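You operate a simulated robot arm through the tools that you are given. There is no shell and no other tool. Be economical: measure what you need, move in short steps, check, and stop when the job is done.

Carry out the task below with a simulated robot arm. There is one attempt and no reset: what you move stays moved.

Task
Take the purple roll out of the winder and chock it on the doffing cradle.
Fine: lay-on roller up and cradle up to the roll first, then chuck crank right back; cradle down once the roll is out; the chock goes on the side away from the rib. Set down upright: yellow chock.

Only the result counts: the job must be done as asked and must still hold three seconds after the hand-in. Knocking over, shifting, dropping, spilling or breaking anything else fails it.

Robot
A 7-joint arm with a fingered hand on a trunk, on a base that drives. Base frame: it is fixed to the floor where the robot stands at the start and does not move with it; the origin is under the middle of the robot, x ahead of it, y to its left, z up; the surface under the hand at the start is at about z = 0.85. Lengths are in m, angles in degrees, forces in N, time in s.
Its first joint turns from -166.0 to 166.0 degrees. Places, roughly: chuck crank [0.5, 0, 1]; core cradle [0.6, 0.3, 0.9]; cradle lever [0.4, 0.3, 0.8]; doffing cradle bed [0.6, -0.6, 0.9]; lay-on roller [0.6, 0.3, 1]; roller lever [0.6, 0, 1.1]; sliding chuck [0.6, 0.2, 1]. Payload 4 kg.
The TCP is the grasp point between the finger pads, 0.03 m short of the fingertips. In the tool frame z runs along the fingers and y along their closing line. The gripper opens to 0.104 m. The gripper's body begins 0.035 m behind the TCP. The gripper is a hand of 4 fingers: y runs from the thumb to the fingers, the wrist lies at [-0.015, -0.113, -0.19] in the tool frame, and closing takes about 1.5 s.
Orientation is that of the tool frame in the base frame, as a unit quaternion [x, y, z, w]. With the fingers straight down and the wrist toward the robot, the tool's x, y and z point along [0, 1, 0], [1, 0, 0] and [0, 0, -1] of the base frame.

Tools
- The arm moves only by the tool arm_command. Its argument "series" is a list of rows, each a list of 7 numbers: the shift along the tool's x, y, z in mm, then the turn, a rotation vector about the tool's x, y, z in degrees, then the gripper command, from -1 (fully open) to 1 (shut), values between in proportion. In form: [[x, y, z, wx, wy, wz, hand], ...]. A call has 1 to 8 rows; each row shifts and turns the commanded pose from where the row before left it, along the tool's axes as they then stand. Each row takes 0.2 s and may step no farther than 0.05 m and 8.6 degrees from the row before; otherwise, or with a gripper value out of range, the whole call is refused. Where a pose cannot be reached the arm comes as near as it can. A force on the tool above 40 N (or 10 N above the force at the start of the call, whichever is more), or a blocked arm, ends the call early, and 0.2 s more pass. The fingers move at their own pace (about 0.153 m/s each) and stop on an object; they squeeze with about 26 N. The grip force told is the motor's: it shows also when the fingers shut on nothing. Time passes only in rows, and 0.2 s behind the last, so rows that do not move let the fingers close. It gives the time, the measured TCP pose, the force on the tool (base axes), the opening and the grip force at its end, in the units of the frame above (readings bear some noise), with the torque about the TCP (base axes, N m) and any sound that the robot's microphone picked up.
- Cameras (640 x 400 px; columns grow to the right, rows downward): "scene" is now at [0.3136, 0.153, 1.2243]; the picture's right is [-0.52, -0.86, 0.00], its down [-0.53, 0.32, -0.78] and it looks along [0.67, -0.40, -0.62] (base axes); focal length 214 px, centre (320, 200). "wrist" rides on the gripper at [0.061, -0.092, -0.13] in the tool frame; the picture's right is [-0.81, 0.28, -0.52], its down [-0.53, -0.71, 0.46] and it looks along [-0.24, 0.64, 0.72] (tool axes); focal length 275 px, centre (320, 200). There is no depth. A picture from a camera that has moved, and an enlarged one, comes with that camera's place and axes in the base frame and with its lens.
- grab_frame(camera): a new picture of that camera. No time passes.
- steer(legs): drives the robot by 1 to 6 legs, each [ahead, left, turn to the left] in m, m and degrees, along the robot's own axes; the way and the turn of a leg run together, so that a leg with both is an arc; at most 1.5 m and 180 degrees a leg. The arm and the cameras ride along, it lands a little off, and it stops where it bumps. It gives what a move gives.
- hand_shape(shape): the hand has 4 fingers and takes this shape, open, in about a second: jaw (thumb against the fingers, like two jaws); tri (thumb and two fingers); tip (a fingertip pinch); poke (one finger out to press); point (the index stretched); flat (the hand flat); cup (the hand cupped); fist (a fist). The gripper value then closes the fingers along that shape, each until it touches; the sizes above hold for jaw. It gives what a move gives, with no picture.
- head_to(pan, tilt): turns the head with the scene camera to pan (to the left, within 143 degrees either way) and tilt (down, from -29 to 69), counted from straight ahead of the robot. It gives what a move gives.
- enlarge(camera, box): a new picture of the part [left, top, right, bottom] of that camera's present view, enlarged. No time passes.
- hand_in(): hands the job in; it is judged then, once.

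Go step by step. Nothing tells you exact positions but the pictures and the camera data: compare them with the known pose of the tool, close in by small moves and look again before you grip or let go. The budget is 120 turns and 82 pictures, counting those below and the enlarged ones. Unless the task says otherwise, let go and move clear before handing in, and close with one line.

The tools are called after "Call:" by a JSON object that holds its "name" and its "arguments". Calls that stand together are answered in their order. arm_command: Moves the arm, as the interface text tells. Its arguments: {"type":"object","properties":{"series":{"type":"array","items":{"type":"array","items":{"type":"number"}}}},"required":["series"]} The other tools are called the same way: hand_shape (shape) gives the hand a shape; steer (legs) drives the base; head_to (pan, tilt) turns the head that bears the scene camera; grab_frame (camera) takes a picture; enlarge (camera, box) takes an enlarged picture of a part of a camera's view; hand_in () hands the job in.

At the start:

```text
time_s: 0.0
eef_pos: [0.7298, 0.0972, 1.2828]
tcp_rot: [0.707, 0.707, 0.0, 0.0]
wrist_force: [-0.2, 0.1, -0.4]
torque: [0.0, 0.0, -0.01]
width: 0.1036
finger_force: 0.1
shape: jaw
robot x, y, heading: [0.0031, 0.0006, -0.1]
head pan, tilt: [-31.0, 38.6]
```

scene: 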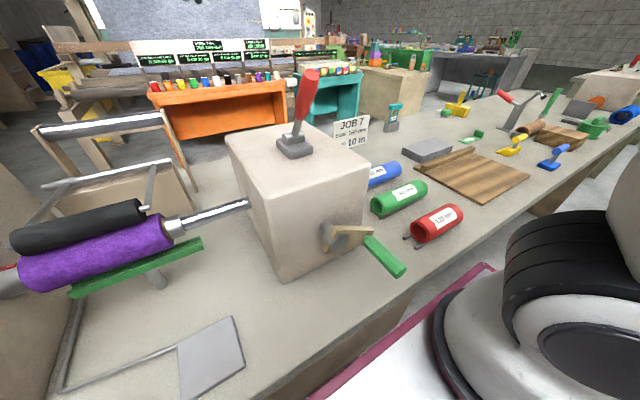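
wrist: 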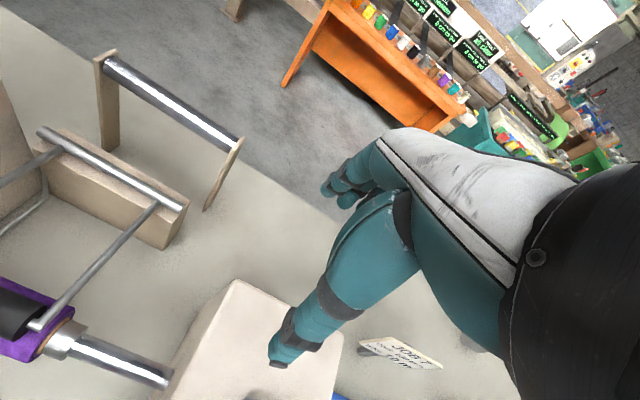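

I see the winder with the purple roll on the left, the box with the red lever and the green crank, and the wooden bed with chocks to the right. First I'll look more closely at these.

Call:
{"name": "enlarge", "arguments": {"camera": "scene", "box": [0, 160, 320, 400]}}

Call:
{"name": "enlarge", "arguments": {"camera": "scene", "box": [380, 80, 640, 240]}}

Call:
{"name": "enlarge", "arguments": {"camera": "scene", "box": [220, 60, 460, 280]}}

```text
1.67 times, centred on (160, 280) of scene
camera zoom: at [0.3136, 0.153, 1.2243], right [-0.52, -0.86, 0.0], down [-0.53, 0.32, -0.78], along [0.67, -0.4, -0.62], focal length 358 px, centre (587, 67)
```

zoom: 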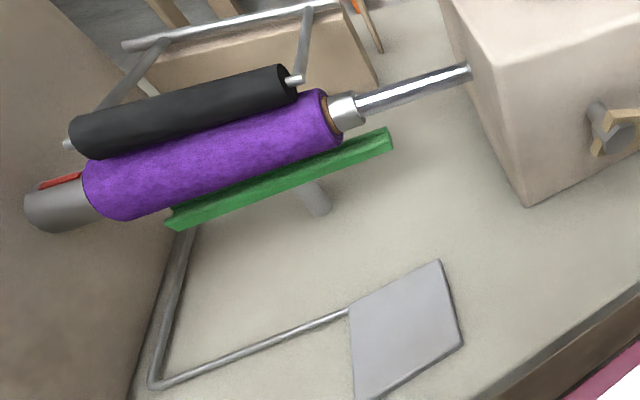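

```text
2.46 times, centred on (510, 160) of scene
camera zoom: at [0.3136, 0.153, 1.2243], right [-0.52, -0.86, 0.0], down [-0.53, 0.32, -0.78], along [0.67, -0.4, -0.62], focal length 528 px, centre (-148, 298)
```

zoom: 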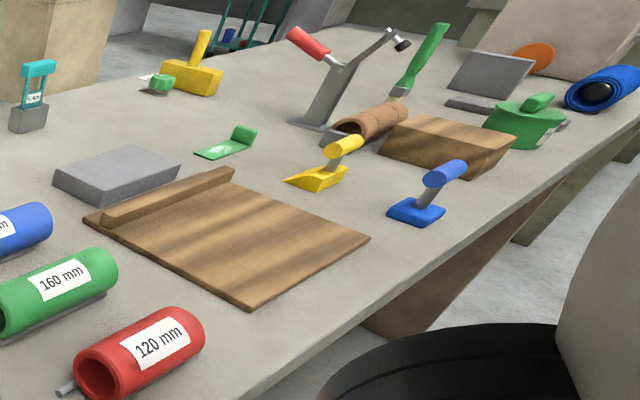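

```text
1.82 times, centred on (340, 170) of scene
camera zoom: at [0.3136, 0.153, 1.2243], right [-0.52, -0.86, 0.0], down [-0.53, 0.32, -0.78], along [0.67, -0.4, -0.62], focal length 390 px, centre (284, 254)
```

zoom: 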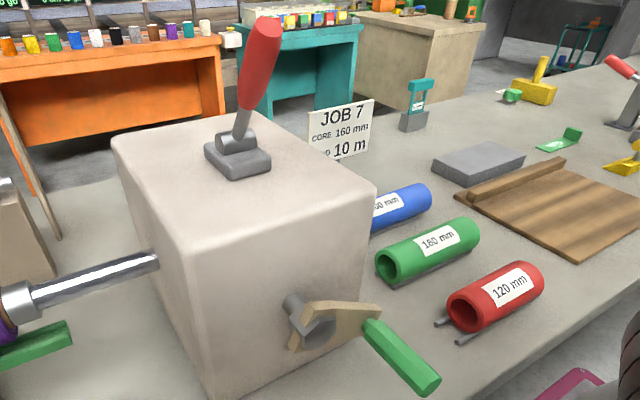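

Rough layout: the roll's axis runs along y at about x 0.6, z 1.0, y 0.22–0.37. The bed covers x 0.465–0.67, y −0.435 to −0.715, with its rib on the far (+x) side. Next I'll turn the head to study the winder and its levers.

Call:
{"name": "head_to", "arguments": {"pan": 5, "tilt": 45}}

Call:
{"name": "grab_frame", "arguments": {"camera": "scene"}}

```text
time_s: 1.0
eef_pos: [0.7294, 0.0968, 1.2817]
tcp_rot: [0.707, 0.708, 0.0, 0.0]
wrist_force: [0.1, -0.7, 0.3]
torque: [-0.01, -0.01, 0.02]
width: 0.1038
finger_force: 0.0
shape: jaw
robot x, y, heading: [-0.0004, -0.0027, 0.1]
head pan, tilt: [5.0, 45.0]
```

```text
76 pictures are left
camera scene: at [0.3209, 0.2043, 1.2149], right [0.09, -1.0, 0.0], down [-0.7, -0.06, -0.71], along [0.7, 0.06, -0.71], focal length 214 px, centre (320, 200)
```

scene: 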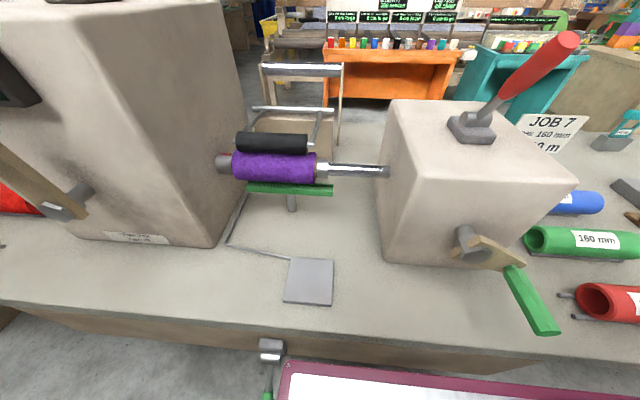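

The red lever's tip is near (0.535, 0.033, 1.186) and its base near (0.588, 0.032, 1.09), so it leans toward the robot and should swing in x. I'll take closer looks at the pedal, the crank and the roll ends.

Call:
{"name": "enlarge", "arguments": {"camera": "scene", "box": [200, 50, 400, 310]}}

Call:
{"name": "enlarge", "arguments": {"camera": "scene", "box": [380, 80, 580, 340]}}

```text
1.54 times, centred on (300, 180) of scene
camera zoom: at [0.3209, 0.2043, 1.2149], right [0.09, -1.0, 0.0], down [-0.7, -0.06, -0.71], along [0.7, 0.06, -0.71], focal length 330 px, centre (351, 231)
```

zoom: 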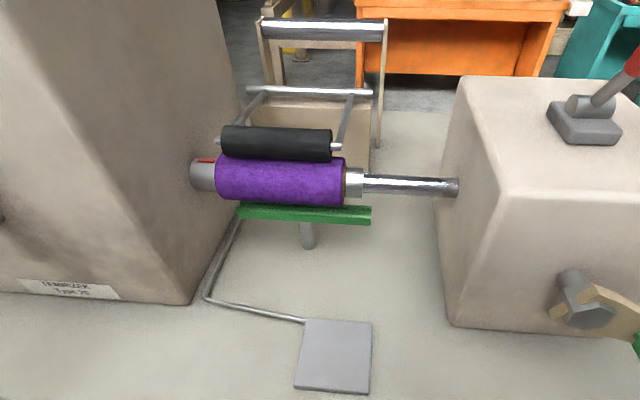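

```text
1.54 times, centred on (480, 210) of scene
camera zoom: at [0.3209, 0.2043, 1.2149], right [0.09, -1.0, 0.0], down [-0.7, -0.06, -0.71], along [0.7, 0.06, -0.71], focal length 330 px, centre (74, 185)
```

zoom: 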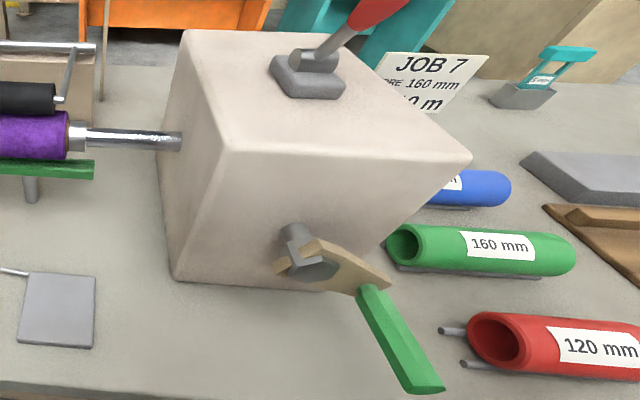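

The pedal plate (x 0.446–0.523, y 0.197–0.277) lies almost on the table, and the winder is too close for tool-down work. I'll back the base off 0.25 m and look again.

Call:
{"name": "steer", "arguments": {"legs": [[-0.25, 0, 0]]}}

Call:
{"name": "grab_frame", "arguments": {"camera": "wrist"}}

Call:
{"name": "grab_frame", "arguments": {"camera": "scene"}}

```text
time_s: 2.8
eef_pos: [0.4811, 0.0987, 1.2821]
tcp_rot: [0.706, 0.708, 0.0, 0.001]
wrist_force: [-0.1, -0.5, -0.7]
torque: [0.02, 0.0, 0.01]
width: 0.1034
finger_force: 0.0
shape: jaw
robot x, y, heading: [-0.25, -0.0004, 0.1]
head pan, tilt: [5.0, 45.0]
```

```text
73 pictures are left
camera wrist: at [0.3882, 0.1598, 1.414], right [0.28, -0.81, 0.52], down [-0.71, -0.54, -0.46], along [0.65, -0.24, -0.72], focal length 275 px, centre (320, 200)
```

wrist: 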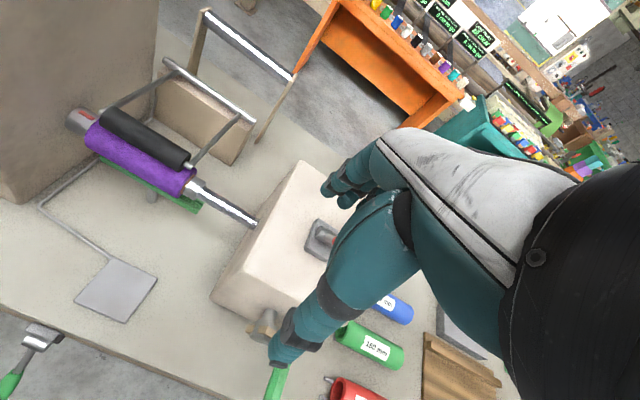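

```text
72 pictures are left
camera scene: at [0.0707, 0.205, 1.2149], right [0.09, -1.0, 0.0], down [-0.7, -0.06, -0.71], along [0.7, 0.06, -0.71], focal length 214 px, centre (320, 200)
```

scene: 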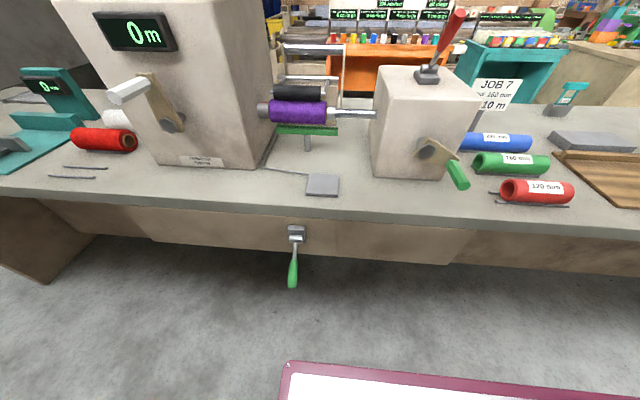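

There is a green-handled lever hanging under the table front. That matches the listed cradle lever at (0.4, 0.3, 0.8), so the plate is something else. I'll zoom in on it.

Call:
{"name": "enlarge", "arguments": {"camera": "scene", "box": [230, 160, 370, 300]}}

Call:
{"name": "enlarge", "arguments": {"camera": "scene", "box": [360, 0, 540, 210]}}

```text
2.86 times, centred on (300, 230) of scene
camera zoom: at [0.0707, 0.205, 1.2149], right [0.09, -1.0, 0.0], down [-0.7, -0.06, -0.71], along [0.7, 0.06, -0.71], focal length 613 px, centre (377, 114)
```

zoom: 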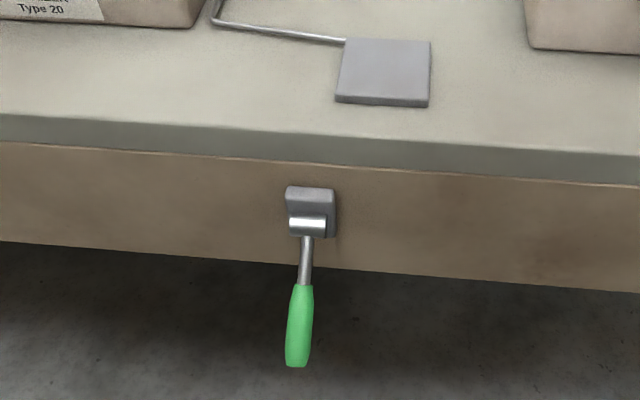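

```text
1.90 times, centred on (450, 105) of scene
camera zoom: at [0.0707, 0.205, 1.2149], right [0.09, -1.0, 0.0], down [-0.7, -0.06, -0.71], along [0.7, 0.06, -0.71], focal length 408 px, centre (72, 381)
```

zoom: 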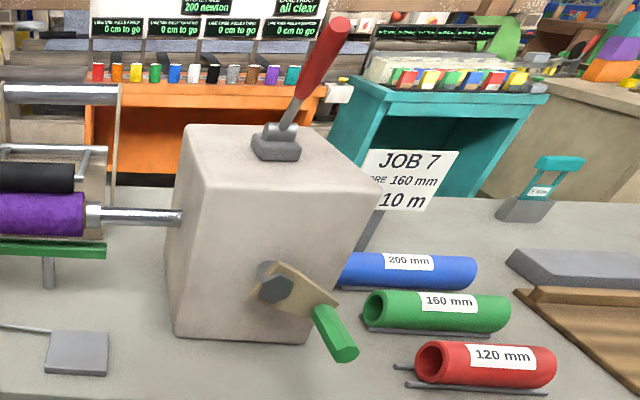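

The cradle lever pivots near (0.393, 0.30, 0.731) and its handle hangs outward and down to about (0.30, 0.30, 0.635). I'll do the roller lever first, moving above its knob and checking the alignment.

Call:
{"name": "arm_command", "arguments": {"series": [[-33, 27, 0, 0, 0, 0, -1], [-33, 27, 0, 0, 0, 0, -1], [0, 0, 20, 0, 0, 0, -1]]}}

Call:
{"name": "head_to", "arguments": {"pan": -12, "tilt": 25}}

Call:
{"name": "grab_frame", "arguments": {"camera": "scene"}}

```text
time_s: 3.6
eef_pos: [0.5371, 0.0339, 1.2625]
tcp_rot: [0.706, 0.708, 0.0, -0.001]
wrist_force: [-0.3, -0.2, 0.1]
torque: [0.0, -0.01, -0.03]
width: 0.1036
finger_force: 0.1
shape: jaw
robot x, y, heading: [-0.253, -0.0038, 0.3]
head pan, tilt: [5.0, 45.0]
```

```text
time_s: 4.5
eef_pos: [0.5358, 0.0334, 1.2621]
tcp_rot: [0.706, 0.708, 0.0, 0.0]
wrist_force: [-0.1, -0.2, 0.8]
torque: [0.01, -0.01, 0.0]
width: 0.1037
finger_force: 0.1
shape: jaw
robot x, y, heading: [-0.248, -0.0021, 0.2]
head pan, tilt: [-12.0, 25.0]
```

```text
69 pictures are left
camera scene: at [0.0799, 0.1788, 1.2454], right [-0.2, -0.98, 0.0], down [-0.41, 0.09, -0.91], along [0.89, -0.18, -0.42], focal length 214 px, centre (320, 200)
```

scene: 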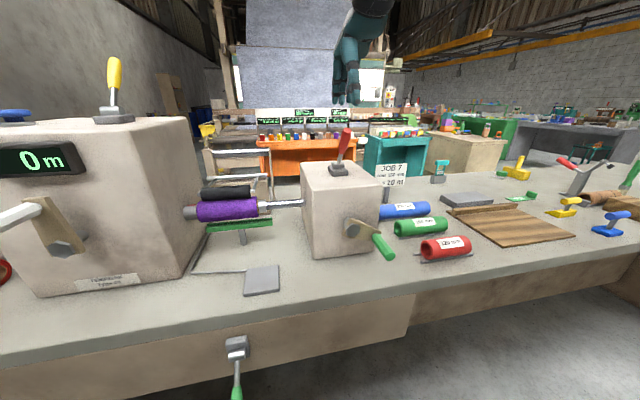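

The fingertips should project to about (346, 92) and the knob shows at (346, 132). I'll zoom in to check the lever is between the thumb and fingers.

Call:
{"name": "enlarge", "arguments": {"camera": "scene", "box": [270, 20, 430, 220]}}

Call:
{"name": "grab_frame", "arguments": {"camera": "wrist"}}

```text
2.00 times, centred on (350, 120) of scene
camera zoom: at [0.0799, 0.1788, 1.2454], right [-0.2, -0.98, 0.0], down [-0.41, 0.09, -0.91], along [0.89, -0.18, -0.42], focal length 429 px, centre (260, 360)
```

zoom: 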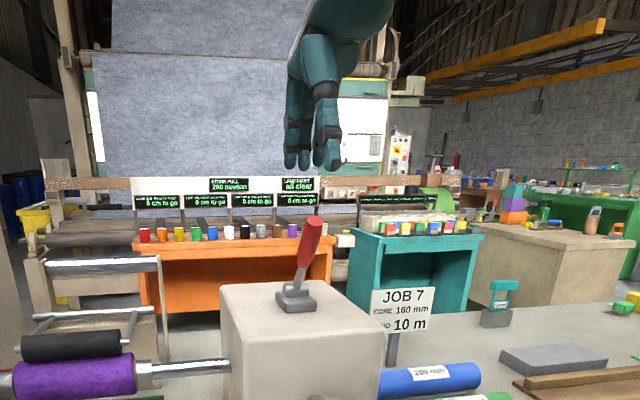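

```text
67 pictures are left
camera wrist: at [0.4434, 0.0946, 1.3935], right [0.28, -0.81, 0.52], down [-0.71, -0.54, -0.46], along [0.65, -0.24, -0.72], focal length 275 px, centre (320, 200)
```

wrist: 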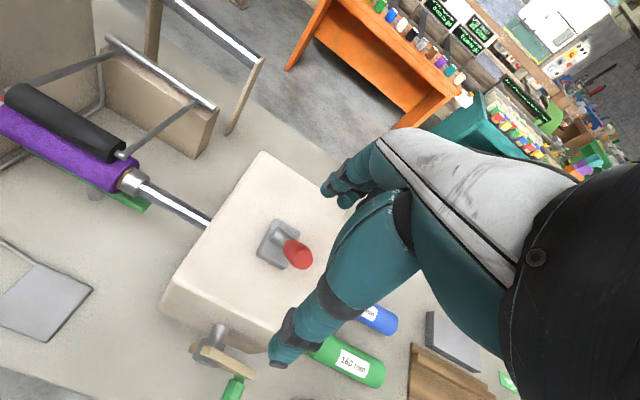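

The knob sits between the thumb and fingers. I'll descend around it and close partway.

Call:
{"name": "arm_command", "arguments": {"series": [[0, 2, 32, 0, 0, 0, -1], [0, 2, 32, 0, 0, 0, -1], [0, 0, 30, 0, 0, 0, -1], [0, 0, 0, 0, 0, 0, 0.3], [0, 0, 0, 0, 0, 0, 0.3]]}}

Call:
{"name": "enlarge", "arguments": {"camera": "scene", "box": [270, 20, 430, 220]}}

```text
time_s: 5.7
eef_pos: [0.5399, 0.0311, 1.1725]
tcp_rot: [0.706, 0.708, 0.003, 0.001]
wrist_force: [22.1, -3.1, 24.1]
torque: [-0.31, -1.73, 0.27]
width: 0.053
finger_force: 0.0
shape: jaw
robot x, y, heading: [-0.2507, 0.0006, 0.2]
head pan, tilt: [-12.0, 25.0]
```

```text
2.00 times, centred on (350, 120) of scene
camera zoom: at [0.0804, 0.1785, 1.2455], right [-0.2, -0.98, 0.0], down [-0.41, 0.09, -0.91], along [0.89, -0.19, -0.42], focal length 429 px, centre (260, 360)
```

zoom: 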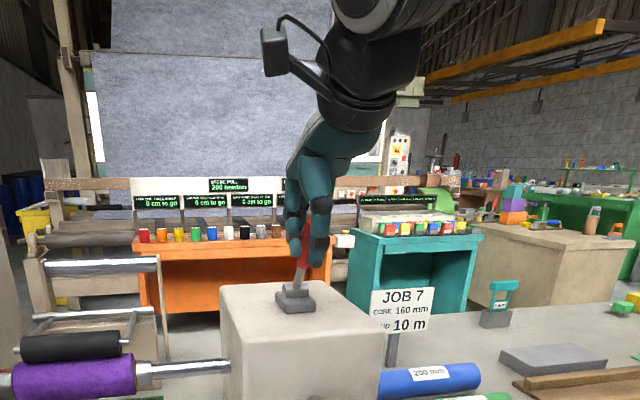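

The hand presses lightly on the knob's top, so I'll rise a little and push the lever toward +x along its arc.

Call:
{"name": "arm_command", "arguments": {"series": [[0, 5, -12, 0, 0, 0, 0.3], [0, 20, -5, 0, 0, 0, 0.3], [0, 20, 0, 0, 0, 0, 0.3], [0, 20, 2, 0, 0, 0, 0.3], [0, 20, 5, 0, 0, 0, 0.3]]}}

Call:
{"name": "grab_frame", "arguments": {"camera": "scene"}}

```text
time_s: 6.9
eef_pos: [0.622, 0.0329, 1.1806]
tcp_rot: [0.706, 0.708, 0.0, 0.0]
wrist_force: [0.2, 0.1, 1.2]
torque: [0.0, 0.01, 0.01]
width: 0.0365
finger_force: 0.1
shape: jaw
robot x, y, heading: [-0.2498, -0.0004, 0.1]
head pan, tilt: [-12.0, 25.0]
```

```text
65 pictures are left
camera scene: at [0.0797, 0.1788, 1.2456], right [-0.2, -0.98, 0.0], down [-0.41, 0.09, -0.91], along [0.89, -0.19, -0.42], focal length 214 px, centre (320, 200)
```

scene: 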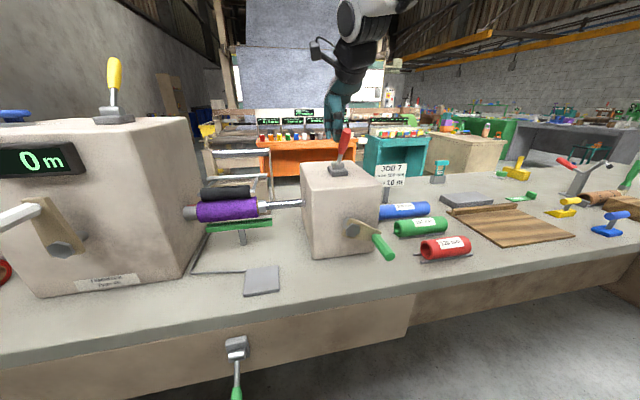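

The hand has moved on but the lever seems not to have. I'll zoom in.

Call:
{"name": "enlarge", "arguments": {"camera": "scene", "box": [300, 70, 400, 190]}}

Call:
{"name": "grab_frame", "arguments": {"camera": "wrist"}}

```text
3.33 times, centred on (350, 130) of scene
camera zoom: at [0.0797, 0.1788, 1.2456], right [-0.2, -0.98, 0.0], down [-0.41, 0.09, -0.91], along [0.89, -0.19, -0.42], focal length 715 px, centre (220, 433)
```

zoom: 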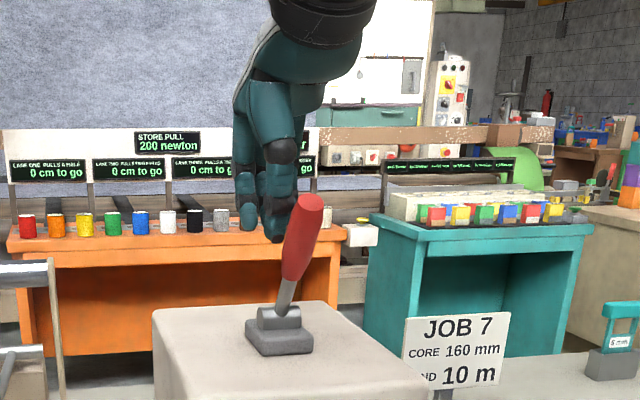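

```text
63 pictures are left
camera wrist: at [0.5307, 0.0936, 1.3112], right [0.28, -0.81, 0.52], down [-0.71, -0.54, -0.45], along [0.64, -0.24, -0.72], focal length 275 px, centre (320, 200)
```

wrist: 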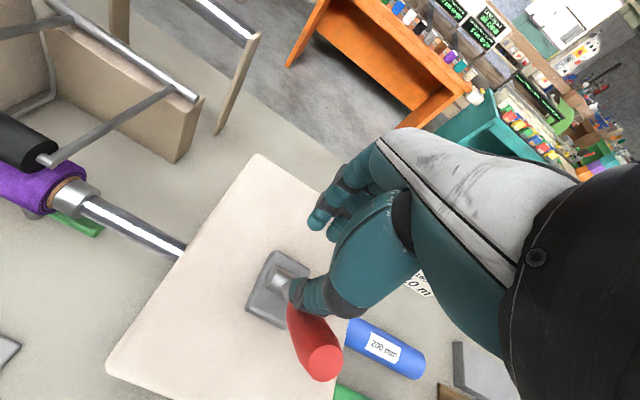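

The thumb slipped over the knob. I'll retreat over the top, come down closed on the near side, lower this time, and push firmly.

Call:
{"name": "arm_command", "arguments": {"series": [[0, 0, -45, 0, 0, 0, 0.3], [0, -15, -30, 0, 0, 0, 1], [0, -45, 0, 0, 0, 0, 1], [0, -45, 0, 0, 0, 0, 1], [0, -45, 0, 0, 0, 0, 1], [0, -5, 35, 0, 0, 0, 1], [0, 0, 35, 0, 0, 0, 1], [0, 0, 30, 0, 0, 0, 1]]}}

Call:
{"name": "enlarge", "arguments": {"camera": "scene", "box": [270, 20, 430, 220]}}

```text
time_s: 8.7
eef_pos: [0.4696, 0.0321, 1.1565]
tcp_rot: [0.706, 0.708, 0.0, 0.001]
wrist_force: [0.4, -0.6, 0.2]
torque: [0.01, -0.02, -0.02]
width: 0.0002
finger_force: 26.2
shape: jaw
robot x, y, heading: [-0.2486, -0.0026, 0.0]
head pan, tilt: [-12.0, 25.0]
```

```text
2.00 times, centred on (350, 120) of scene
camera zoom: at [0.0798, 0.1787, 1.2455], right [-0.2, -0.98, 0.0], down [-0.41, 0.09, -0.91], along [0.89, -0.19, -0.42], focal length 429 px, centre (260, 360)
```

zoom: 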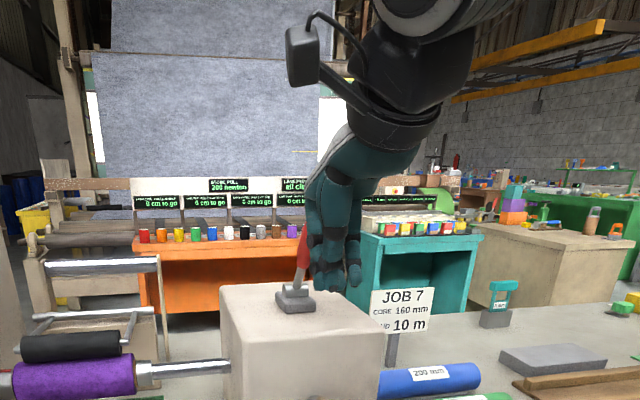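

The lever lies just ahead, with y around 0.04. Pushing +x now.

Call:
{"name": "arm_command", "arguments": {"series": [[6, 30, 0, 0, 0, 0, 1], [0, 25, 0, 0, 0, 0, 1], [0, 20, -3, 0, 0, 0, 1], [0, 20, -3, 0, 0, 0, 1], [0, 20, 0, 0, 0, 0, 1]]}}

Call:
{"name": "enlarge", "arguments": {"camera": "scene", "box": [220, 20, 420, 270]}}

```text
time_s: 9.9
eef_pos: [0.5846, 0.0409, 1.1608]
tcp_rot: [0.706, 0.708, 0.0, -0.001]
wrist_force: [-1.0, 0.6, 1.0]
torque: [0.01, -0.01, 0.01]
width: 0.0
finger_force: 25.9
shape: jaw
robot x, y, heading: [-0.2459, 0.002, 0.1]
head pan, tilt: [-12.0, 25.0]
```

```text
1.60 times, centred on (320, 145) of scene
camera zoom: at [0.0798, 0.1788, 1.2455], right [-0.2, -0.98, 0.0], down [-0.41, 0.09, -0.91], along [0.89, -0.19, -0.42], focal length 343 px, centre (320, 288)
```

zoom: 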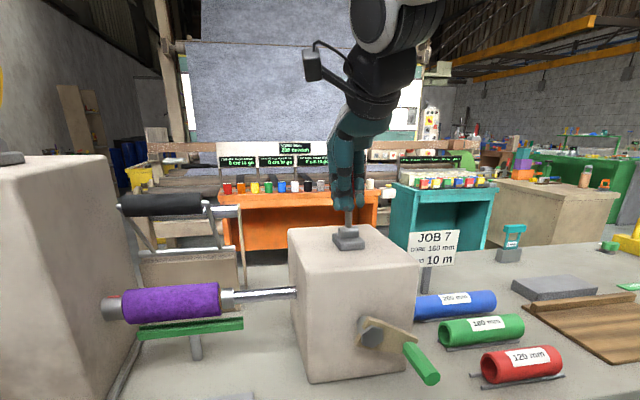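

The lay-on roller has swung well up. I'll push a bit more to the stop, then back off and rise.

Call:
{"name": "arm_command", "arguments": {"series": [[0, 20, 0, 0, 0, 0, 1], [0, 20, 0, 0, 0, 0, 1], [0, 15, 0, 0, 0, 0, 1], [0, -20, 0, 0, 0, 0, 1], [0, -30, -30, 0, 0, 0, 1], [0, -40, -45, 0, 0, 0, 1], [0, -40, -20, 0, 0, 0, 1]]}}

Call:
{"name": "enlarge", "arguments": {"camera": "scene", "box": [220, 20, 420, 270]}}

```text
refused: row 6 steps farther than a row can; nothing moved
```

```text
1.60 times, centred on (320, 145) of scene
camera zoom: at [0.0798, 0.1788, 1.2455], right [-0.2, -0.98, 0.0], down [-0.41, 0.09, -0.91], along [0.89, -0.19, -0.42], focal length 343 px, centre (320, 288)
```

zoom: 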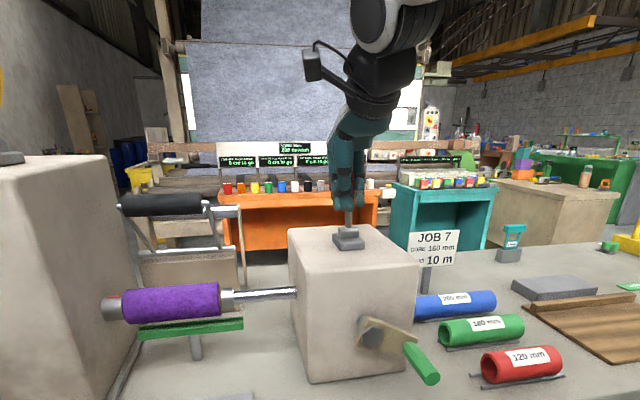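

A row stepped too far, so I'll repeat with smaller steps.

Call:
{"name": "arm_command", "arguments": {"series": [[0, 20, 0, 0, 0, 0, 1], [0, 20, 0, 0, 0, 0, 1], [0, 15, 0, 0, 0, 0, 1], [0, -20, 0, 0, 0, 0, 1], [0, -30, -30, 0, 0, 0, 1], [0, -35, -35, 0, 0, 0, 1], [0, -35, -35, 0, 0, 0, 1]]}}

Call:
{"name": "enlarge", "arguments": {"camera": "scene", "box": [220, 20, 420, 270]}}

```text
time_s: 11.5
eef_pos: [0.5146, 0.041, 1.2604]
tcp_rot: [0.706, 0.708, 0.0, 0.0]
wrist_force: [0.4, -0.6, -0.5]
torque: [0.0, 0.04, -0.02]
width: 0.0
finger_force: 25.6
shape: jaw
robot x, y, heading: [-0.2439, 0.0001, 0.4]
head pan, tilt: [-12.0, 25.0]
```

```text
1.60 times, centred on (320, 145) of scene
camera zoom: at [0.0804, 0.1788, 1.2454], right [-0.2, -0.98, 0.0], down [-0.41, 0.09, -0.91], along [0.89, -0.19, -0.42], focal length 343 px, centre (320, 288)
```

zoom: 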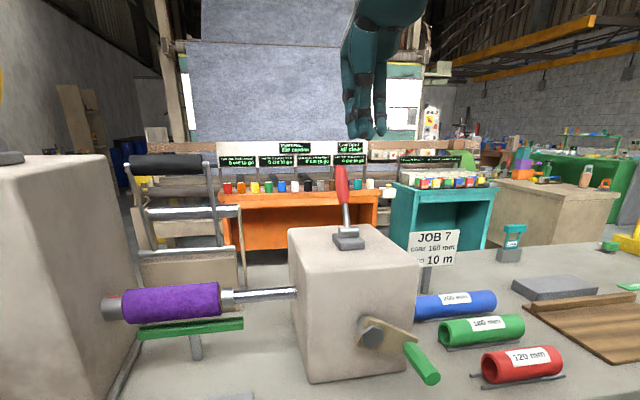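

The roller is fully up. Now for the cradle lever: I'll back off another 0.16 m and yaw the hand 90° so it can grip that lever sideways.

Call:
{"name": "steer", "arguments": {"legs": [[-0.16, 0, 0]]}}

Call:
{"name": "arm_command", "arguments": {"series": [[30, 0, 0, 0, 0, -8.2, -1], [30, 0, 0, 0, 0, -8.2, -1], [30, 0, 0, 0, 0, -8.2, -1], [30, 0, 0, 0, 0, -8.2, -1], [30, 0, 0, 0, 0, -8.2, -1], [20, 0, 0, 0, 0, -8.2, -1], [20, 0, 0, 0, 0, -8.2, -1], [0, 0, 0, 0, 0, -8.2, -1]]}}

```text
time_s: 12.9
eef_pos: [0.357, 0.0392, 1.2631]
tcp_rot: [0.708, 0.706, 0.0, 0.0]
wrist_force: [-0.2, 0.5, 0.2]
torque: [-0.02, 0.03, 0.04]
width: 0.0002
finger_force: 26.3
shape: jaw
robot x, y, heading: [-0.4036, 0.0008, -0.2]
head pan, tilt: [-12.0, 25.0]
```

```text
time_s: 14.7
eef_pos: [0.2853, 0.2083, 1.2626]
tcp_rot: [0.209, 0.978, -0.001, 0.0]
wrist_force: [-0.2, 0.5, 0.9]
torque: [-0.01, -0.02, 0.01]
width: 0.1038
finger_force: 0.2
shape: jaw
robot x, y, heading: [-0.4134, 0.0023, -0.0]
head pan, tilt: [-12.0, 25.0]
```

Finishing the yaw, I'll move over the lever and start down.

Call:
{"name": "arm_command", "arguments": {"series": [[0, 0, 0, 0, 0, -8.1, -1], [0, 0, 0, 0, 0, -8.1, -1], [0, 0, 0, 0, 0, -8.0, -1], [-17, 45, 0, 0, 0, 0, -1], [-17, 45, 0, 0, 0, 0, -1], [0, 0, 49, 0, 0, 0, -1], [0, 0, 49, 0, 0, 0, -1], [0, 0, 49, 0, 0, 0, -1]]}}

Call:
{"name": "head_to", "arguments": {"pan": 15, "tilt": 45}}

Call:
{"name": "grab_frame", "arguments": {"camera": "scene"}}

```text
time_s: 16.5
eef_pos: [0.3215, 0.2942, 1.1166]
tcp_rot: [0.001, 1.0, 0.0, 0.0]
wrist_force: [0.2, -0.5, -0.9]
torque: [-0.01, -0.05, 0.01]
width: 0.1039
finger_force: 0.0
shape: jaw
robot x, y, heading: [-0.4079, 0.0015, -0.1]
head pan, tilt: [-12.0, 25.0]
```

```text
time_s: 17.4
eef_pos: [0.3212, 0.2951, 1.1171]
tcp_rot: [0.002, 1.0, -0.001, 0.0]
wrist_force: [-0.3, 0.1, 0.7]
torque: [-0.01, 0.03, 0.01]
width: 0.1037
finger_force: 0.1
shape: jaw
robot x, y, heading: [-0.4099, -0.0012, 0.1]
head pan, tilt: [15.0, 45.0]
```

```text
58 pictures are left
camera scene: at [-0.0907, 0.2177, 1.215], right [0.26, -0.97, 0.0], down [-0.68, -0.18, -0.71], along [0.68, 0.18, -0.71], focal length 214 px, centre (320, 200)
```

scene: 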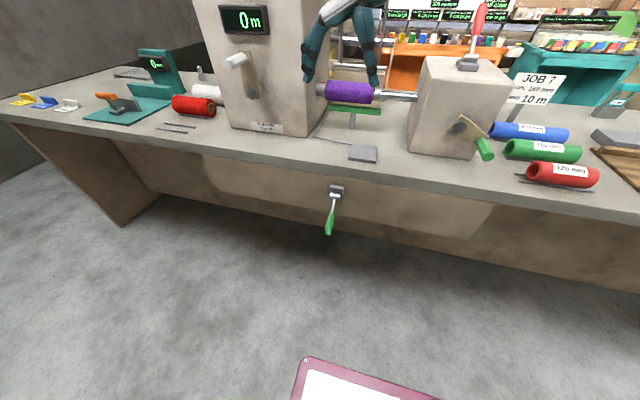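

I'll zoom in on the lever to locate it precisely.

Call:
{"name": "enlarge", "arguments": {"camera": "scene", "box": [280, 150, 400, 260]}}

```text
3.64 times, centred on (340, 205) of scene
camera zoom: at [-0.0907, 0.2177, 1.215], right [0.26, -0.97, 0.0], down [-0.68, -0.18, -0.71], along [0.68, 0.18, -0.71], focal length 780 px, centre (247, 182)
```

zoom: 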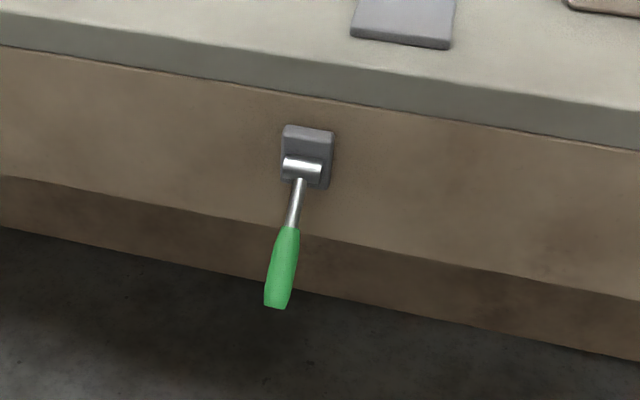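

Now triangulated: pivot (0.378, 0.294, 0.754), handle end (0.282, 0.292, 0.69). I'll descend to just above the handle at x 0.303.

Call:
{"name": "arm_command", "arguments": {"series": [[18, -3, 44, 0, 0, 0, -1], [0, 0, 47, 0, 0, 0, -1], [0, 0, 47, 0, 0, 0, -1], [0, 0, 47, 0, 0, 0, -1], [0, 0, 47, 0, 0, 0, -1], [0, 0, 47, 0, 0, 0, -1], [0, 0, 45, 0, 0, 0, -1], [0, 0, 40, 0, 0, 0, -1]]}}

Call:
{"name": "enlarge", "arguments": {"camera": "scene", "box": [240, 100, 440, 260]}}

Call:
{"name": "grab_frame", "arguments": {"camera": "wrist"}}

```text
time_s: 19.2
eef_pos: [0.2992, 0.2945, 0.7509]
tcp_rot: [0.002, 1.0, 0.001, 0.001]
wrist_force: [-0.5, 0.1, -0.6]
torque: [0.01, 0.0, 0.02]
width: 0.1035
finger_force: 0.0
shape: jaw
robot x, y, heading: [-0.4115, -0.0005, 0.2]
head pan, tilt: [15.0, 45.0]
```

```text
2.50 times, centred on (340, 180) of scene
camera zoom: at [-0.0909, 0.2177, 1.2149], right [0.26, -0.97, 0.0], down [-0.68, -0.18, -0.71], along [0.68, 0.18, -0.71], focal length 536 px, centre (270, 250)
```

zoom: 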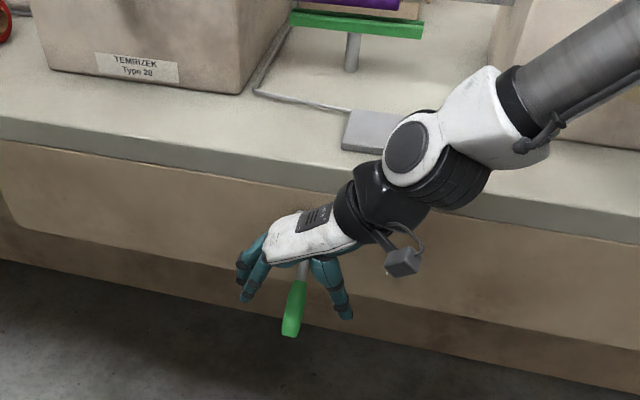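

```text
55 pictures are left
camera wrist: at [0.2381, 0.2034, 0.8812], right [0.81, 0.27, 0.52], down [0.53, -0.71, -0.46], along [0.25, 0.64, -0.72], focal length 275 px, centre (320, 200)
```

wrist: 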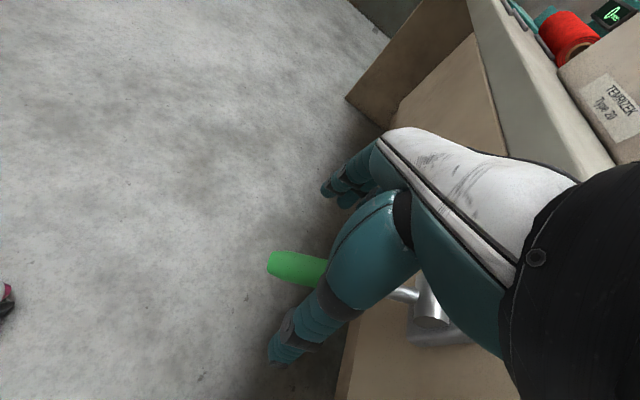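

The lever is between thumb and fingers. I'll descend and grip.

Call:
{"name": "arm_command", "arguments": {"series": [[-2, -2, 22, 0, 0, 0, -1], [0, 0, 22, 0, 0, 0, -1], [0, 0, 0, 0, 0, 0, 1], [0, 0, 0, 0, 0, 0, 1], [0, 0, 0, 0, 0, 0, 1], [0, 0, 0, 0, 0, 0, 1]]}}

Call:
{"name": "enlarge", "arguments": {"camera": "scene", "box": [240, 100, 440, 260]}}

```text
time_s: 20.6
eef_pos: [0.302, 0.2919, 0.7062]
tcp_rot: [0.001, 1.0, -0.001, -0.001]
wrist_force: [-1.3, -3.8, -3.0]
torque: [-0.07, 0.06, 0.0]
width: 0.0152
finger_force: 26.0
shape: jaw
robot x, y, heading: [-0.4095, -0.0011, -0.2]
head pan, tilt: [15.0, 45.0]
```

```text
2.50 times, centred on (340, 180) of scene
camera zoom: at [-0.0907, 0.2176, 1.2149], right [0.26, -0.97, 0.0], down [-0.68, -0.18, -0.71], along [0.68, 0.18, -0.71], focal length 536 px, centre (270, 250)
```

zoom: 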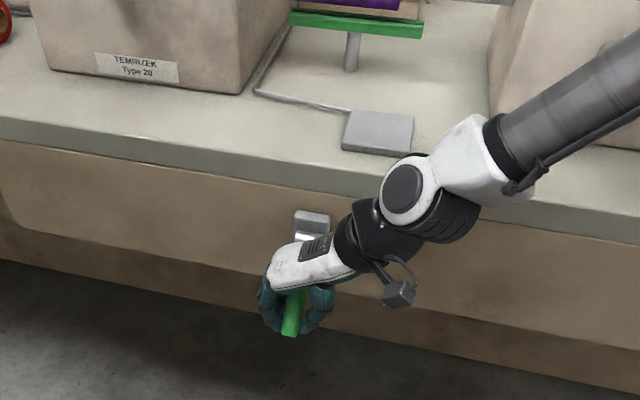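

Gripped. I'll lift along the arc.

Call:
{"name": "arm_command", "arguments": {"series": [[8.5, 0, -17, 0, 0, 0, 1], [4.5, 0, -18.5, 0, 0, 0, 1], [1, 0, -20.5, 0, 0, 0, 1], [-4, 0, -20, 0, 0, 0, 1]]}}

Call:
{"name": "enlarge", "arguments": {"camera": "scene", "box": [240, 50, 440, 250]}}

```text
time_s: 21.6
eef_pos: [0.2922, 0.2914, 0.7837]
tcp_rot: [0.002, 1.0, -0.001, -0.001]
wrist_force: [0.8, -5.9, -14.5]
torque: [-0.06, 0.3, 0.08]
width: 0.0134
finger_force: 26.0
shape: jaw
robot x, y, heading: [-0.4071, -0.0003, -0.0]
head pan, tilt: [15.0, 45.0]
```

```text
2.00 times, centred on (340, 150) of scene
camera zoom: at [-0.0903, 0.2178, 1.2148], right [0.26, -0.97, 0.0], down [-0.68, -0.18, -0.71], along [0.68, 0.18, -0.71], focal length 429 px, centre (280, 300)
```

zoom: 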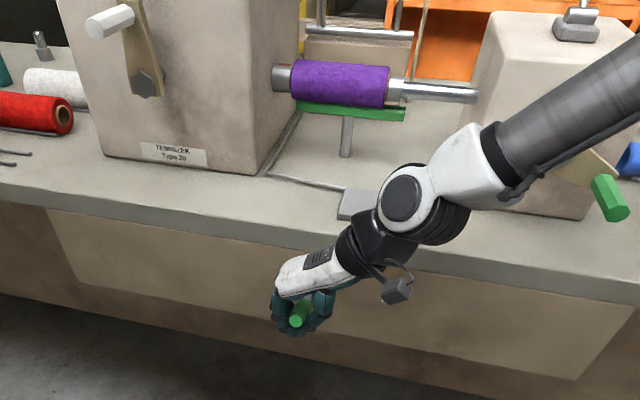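

The cradle is rising. I'll continue to the stop.

Call:
{"name": "arm_command", "arguments": {"series": [[-7, 0, -16, 0, 0, 0, 1], [-9, 0, -14, 0, 0, 0, 1], [0, 0, 0, 0, 0, 0, 1]]}}

Call:
{"name": "enlarge", "arguments": {"camera": "scene", "box": [240, 50, 440, 250]}}

```text
time_s: 22.0
eef_pos: [0.2961, 0.2905, 0.7937]
tcp_rot: [-0.004, 1.0, -0.006, -0.007]
wrist_force: [-7.0, -2.2, -30.1]
torque: [-0.16, 0.4, 0.24]
width: 0.0124
finger_force: 25.4
shape: jaw
robot x, y, heading: [-0.4095, 0.001, 0.3]
head pan, tilt: [15.0, 45.0]
stopped in row 2: the force on the tool passed its limit at 44 N (the readings are from after the stop); the commanded pose is now the measured one
```

```text
2.00 times, centred on (340, 150) of scene
camera zoom: at [-0.0903, 0.2181, 1.2147], right [0.26, -0.97, 0.0], down [-0.68, -0.18, -0.71], along [0.68, 0.18, -0.71], focal length 429 px, centre (280, 300)
```

zoom: 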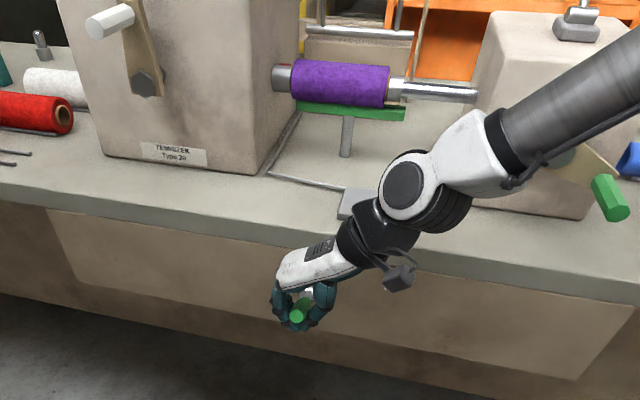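

It reached a stop. I'll open, rise clear, and check that the lever and cradle stay up.

Call:
{"name": "arm_command", "arguments": {"series": [[0, 0, 3, 0, 0, 0, -1], [0, 0, 0, 0, 0, 0, -1], [0, 0, 0, 0, 0, 0, -1], [0, 0, 0, 0, 0, 0, -1], [15, 0, -40, 0, 0, 0, -1], [15, 0, -45, 0, 0, 0, -1], [0, 0, -48, 0, 0, 0, -1], [0, 0, -48, 0, 0, 0, -1]]}}

Call:
{"name": "enlarge", "arguments": {"camera": "scene", "box": [240, 50, 440, 250]}}

```text
time_s: 23.8
eef_pos: [0.2696, 0.2925, 0.9727]
tcp_rot: [-0.002, 1.0, -0.004, -0.005]
wrist_force: [0.0, 0.2, 0.0]
torque: [0.01, 0.03, -0.01]
width: 0.1037
finger_force: 0.1
shape: jaw
robot x, y, heading: [-0.4082, -0.0014, 0.0]
head pan, tilt: [15.0, 45.0]
```

```text
2.00 times, centred on (340, 150) of scene
camera zoom: at [-0.0906, 0.2179, 1.2149], right [0.26, -0.97, 0.0], down [-0.68, -0.18, -0.71], along [0.68, 0.18, -0.71], focal length 429 px, centre (280, 300)
```

zoom: 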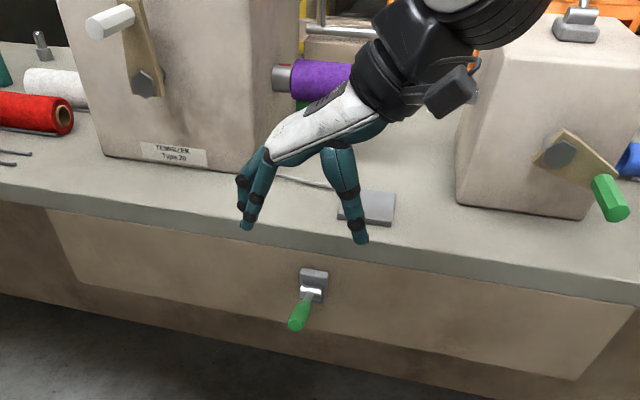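

The lever stays up. The crank hub is near (0.49, 0.013, 0.969) and the green handle runs from x 0.408 to 0.478 at (y −0.038, z 0.948). I'll rise, move over there, and check the cradle on the way.

Call:
{"name": "arm_command", "arguments": {"series": [[0, -10, -45, 0, 0, 0, -1], [0, -35, -34, 0, 0, 0, -1], [-20, -45, 0, 0, 0, 0, -1], [-20, -45, 0, 0, 0, 0, -1], [-20, -45, 0, 0, 0, 0, -1], [-20, -45, 0, 0, 0, 0, -1], [-20, -45, 0, 0, 0, 0, -1], [-20, -45, 0, 0, 0, 0, -1]]}}

Call:
{"name": "head_to", "arguments": {"pan": -2, "tilt": 35}}

Call:
{"name": "grab_frame", "arguments": {"camera": "scene"}}

Call:
{"name": "enlarge", "arguments": {"camera": "scene", "box": [260, 100, 420, 210]}}

```text
time_s: 25.6
eef_pos: [0.3895, -0.0219, 1.0575]
tcp_rot: [-0.002, 1.0, -0.004, -0.005]
wrist_force: [-0.4, 0.3, 0.8]
torque: [-0.03, -0.02, 0.0]
width: 0.1038
finger_force: 0.0
shape: jaw
robot x, y, heading: [-0.409, -0.003, 0.0]
head pan, tilt: [15.0, 45.0]
```

```text
time_s: 26.4
eef_pos: [0.388, -0.0231, 1.0562]
tcp_rot: [-0.001, 1.0, -0.003, -0.005]
wrist_force: [-0.4, 0.5, 0.5]
torque: [0.0, 0.02, 0.02]
width: 0.1037
finger_force: 0.0
shape: jaw
robot x, y, heading: [-0.4101, -0.0009, -0.0]
head pan, tilt: [-2.0, 35.0]
```

```text
50 pictures are left
camera scene: at [-0.0813, 0.1936, 1.2297], right [-0.03, -1.0, 0.0], down [-0.57, 0.02, -0.82], along [0.82, -0.03, -0.57], focal length 214 px, centre (320, 200)
```

scene: 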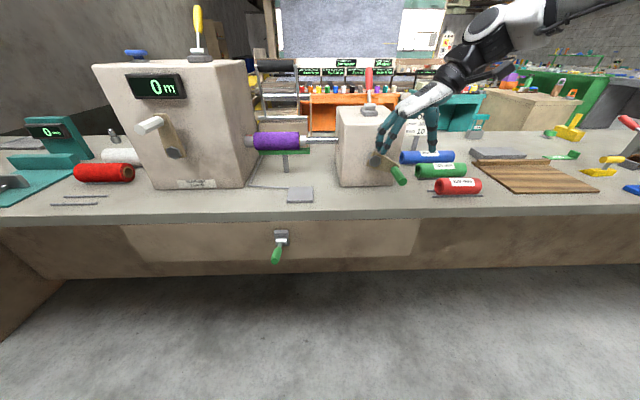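

```text
3.64 times, centred on (340, 155) of scene
camera zoom: at [-0.0813, 0.1936, 1.2297], right [-0.03, -1.0, 0.0], down [-0.57, 0.02, -0.82], along [0.82, -0.03, -0.57], focal length 780 px, centre (247, 364)
```

zoom: 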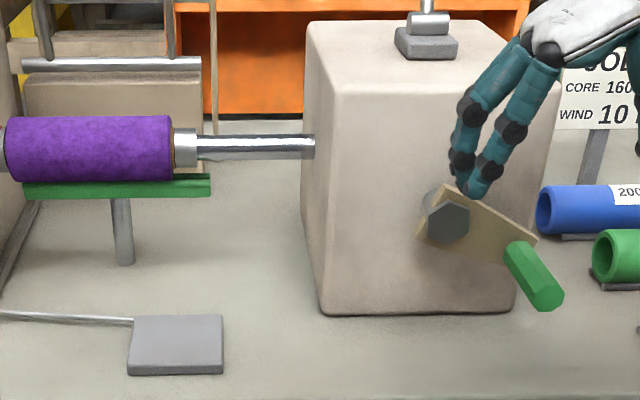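

The cradle touches the roll. I'll align over the green handle and lower.

Call:
{"name": "arm_command", "arguments": {"series": [[-40, -19, 0, 0, 0, 0, -1], [0, 0, 40, 0, 0, 0, -1], [0, 0, 35, 0, 0, 0, -1]]}}

Call:
{"name": "enlarge", "arguments": {"camera": "scene", "box": [320, 100, 480, 210]}}

Call:
{"name": "grab_frame", "arguments": {"camera": "wrist"}}

```text
time_s: 27.2
eef_pos: [0.4308, -0.0396, 0.9824]
tcp_rot: [-0.001, 1.0, -0.003, -0.005]
wrist_force: [-0.3, 0.3, -0.8]
torque: [0.0, -0.01, 0.02]
width: 0.1038
finger_force: 0.0
shape: jaw
robot x, y, heading: [-0.4128, -0.0017, -0.2]
head pan, tilt: [-2.0, 35.0]
```

```text
3.64 times, centred on (400, 155) of scene
camera zoom: at [-0.0815, 0.1937, 1.2298], right [-0.03, -1.0, 0.0], down [-0.57, 0.02, -0.82], along [0.82, -0.03, -0.57], focal length 780 px, centre (29, 364)
```

zoom: 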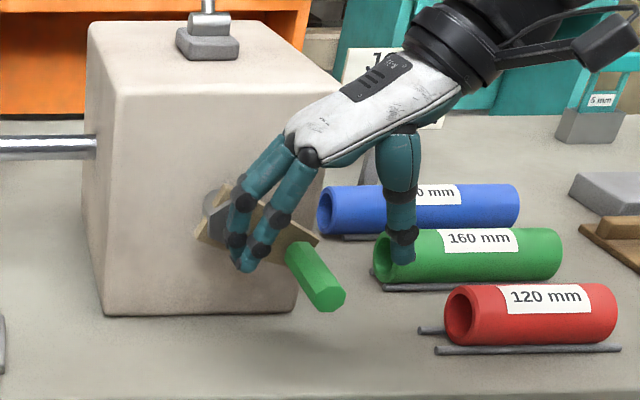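

```text
47 pictures are left
camera wrist: at [0.3699, -0.1307, 1.1144], right [0.81, 0.28, 0.51], down [0.53, -0.71, -0.46], along [0.24, 0.64, -0.73], focal length 275 px, centre (320, 200)
```

wrist: 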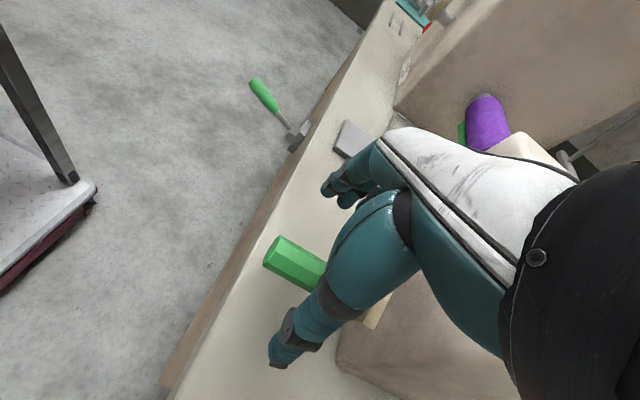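

The handle is between the fingers. I'll lower and grip.

Call:
{"name": "arm_command", "arguments": {"series": [[2, -2, 18, 0, 0, 0, -1], [0, 0, 16, 0, 0, 0, -1], [0, 0, 0, 0, 0, 0, 1], [0, 0, 0, 0, 0, 0, 1], [0, 0, 0, 0, 0, 0, 1], [0, 0, 0, 0, 0, 0, 1]]}}

Call:
{"name": "enlarge", "arguments": {"camera": "scene", "box": [320, 100, 480, 210]}}

```text
time_s: 28.6
eef_pos: [0.4279, -0.0431, 0.9466]
tcp_rot: [-0.001, 1.0, -0.003, -0.006]
wrist_force: [-0.4, -8.8, -4.8]
torque: [-0.11, 0.05, 0.04]
width: 0.0135
finger_force: 26.2
shape: jaw
robot x, y, heading: [-0.4112, 0.0018, -0.2]
head pan, tilt: [-2.0, 35.0]
```

```text
3.64 times, centred on (400, 155) of scene
camera zoom: at [-0.0812, 0.1931, 1.2298], right [-0.03, -1.0, 0.0], down [-0.57, 0.02, -0.82], along [0.82, -0.03, -0.57], focal length 780 px, centre (29, 364)
```

zoom: 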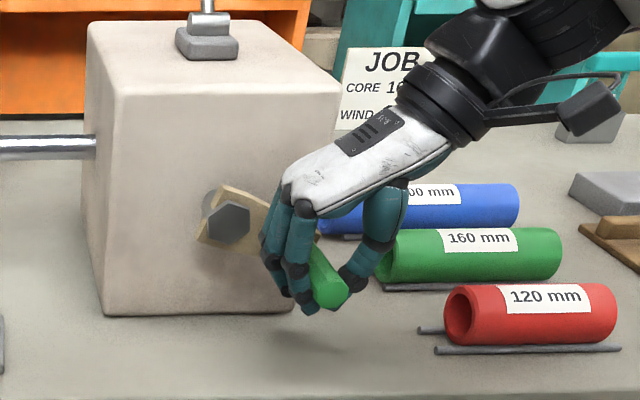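

I'll test a small turn with the handle going up.

Call:
{"name": "arm_command", "arguments": {"series": [[0, -4, -16, 0, 0, 0, 1], [0, 0, -16, 0, 0, 0, 1]]}}

Call:
{"name": "enlarge", "arguments": {"camera": "scene", "box": [260, 100, 420, 210]}}

```text
time_s: 29.2
eef_pos: [0.4277, -0.0457, 0.9798]
tcp_rot: [-0.002, 1.0, -0.002, -0.004]
wrist_force: [-1.3, -6.7, -0.6]
torque: [-0.04, 0.0, -0.02]
width: 0.0128
finger_force: 26.1
shape: jaw
robot x, y, heading: [-0.4087, -0.0019, 0.1]
head pan, tilt: [-2.0, 35.0]
```

```text
3.64 times, centred on (340, 155) of scene
camera zoom: at [-0.0813, 0.1933, 1.2298], right [-0.03, -1.0, 0.0], down [-0.57, 0.02, -0.82], along [0.82, -0.03, -0.57], focal length 780 px, centre (247, 364)
```

zoom: 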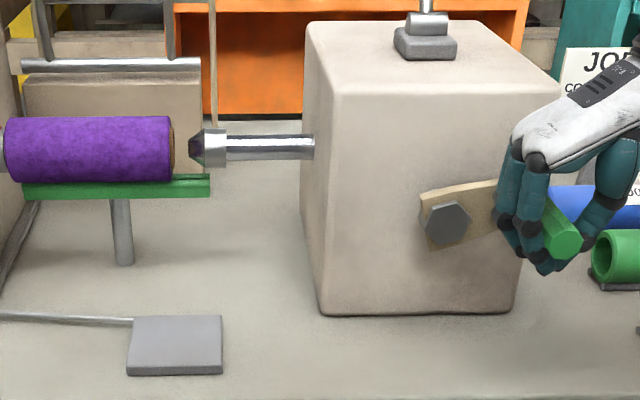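

The chuck is withdrawing, so that's the right way. I'll keep turning.

Call:
{"name": "arm_command", "arguments": {"series": [[0, 5, -16, 0, 0, 0, 1], [0, 8.4, -13.2, 0, 0, 0, 1], [0, 11.6, -10.6, 0, 0, 0, 1], [0, 13.9, -7.3, 0, 0, 0, 1], [0, 15.3, -3.4, 0, 0, 0, 1], [0, 15.6, 0.7, 0, 0, 0, 1]]}}

Call:
{"name": "enlarge", "arguments": {"camera": "scene", "box": [260, 100, 420, 210]}}

```text
time_s: 30.6
eef_pos: [0.4293, 0.0194, 1.0274]
tcp_rot: [0.002, 1.0, -0.004, -0.003]
wrist_force: [-2.5, -21.1, -3.7]
torque: [-0.12, -0.03, 0.0]
width: 0.0134
finger_force: 26.0
shape: jaw
robot x, y, heading: [-0.4091, -0.0017, 0.0]
head pan, tilt: [-2.0, 35.0]
```

```text
3.64 times, centred on (340, 155) of scene
camera zoom: at [-0.0811, 0.1921, 1.2299], right [-0.04, -1.0, 0.0], down [-0.57, 0.02, -0.82], along [0.82, -0.03, -0.57], focal length 780 px, centre (247, 364)
```

zoom: 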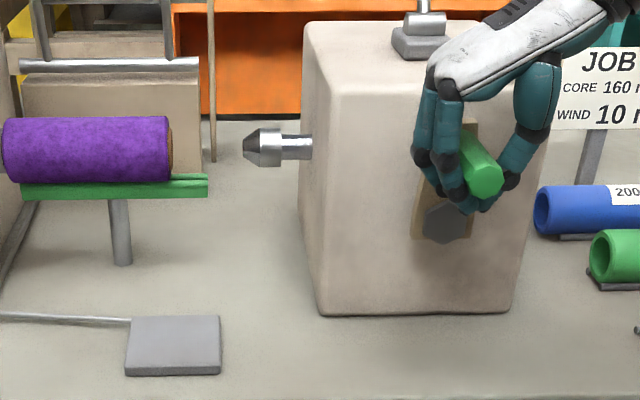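

The chuck is mostly back. I'll continue until the stop.

Call:
{"name": "arm_command", "arguments": {"series": [[0, 15, 3, 0, 0, 0, 1], [0, 14, 6, 0, 0, 0, 1], [0, 12, 10, 0, 0, 0, 1], [0, 9, 13, 0, 0, 0, 1]]}}

Call:
{"name": "enlarge", "arguments": {"camera": "scene", "box": [260, 100, 420, 210]}}

```text
time_s: 31.0
eef_pos: [0.4301, 0.0243, 1.0256]
tcp_rot: [0.004, 1.0, -0.007, -0.003]
wrist_force: [-3.8, -27.7, 5.4]
torque: [-0.1, 0.01, -0.02]
width: 0.0157
finger_force: 26.0
shape: jaw
robot x, y, heading: [-0.4108, -0.0012, -0.3]
head pan, tilt: [-2.0, 35.0]
stopped in row 1: the force on the tool passed its limit at 44 N (the readings are from after the stop); the commanded pose is now the measured one
```

```text
3.64 times, centred on (340, 155) of scene
camera zoom: at [-0.0815, 0.1913, 1.23], right [-0.04, -1.0, 0.0], down [-0.57, 0.02, -0.82], along [0.82, -0.03, -0.57], focal length 780 px, centre (247, 364)
```

zoom: 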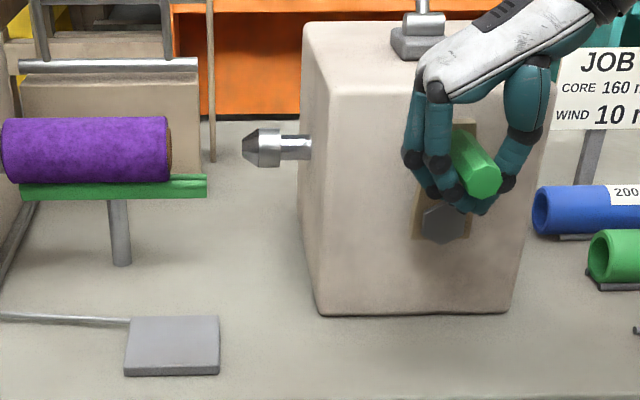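

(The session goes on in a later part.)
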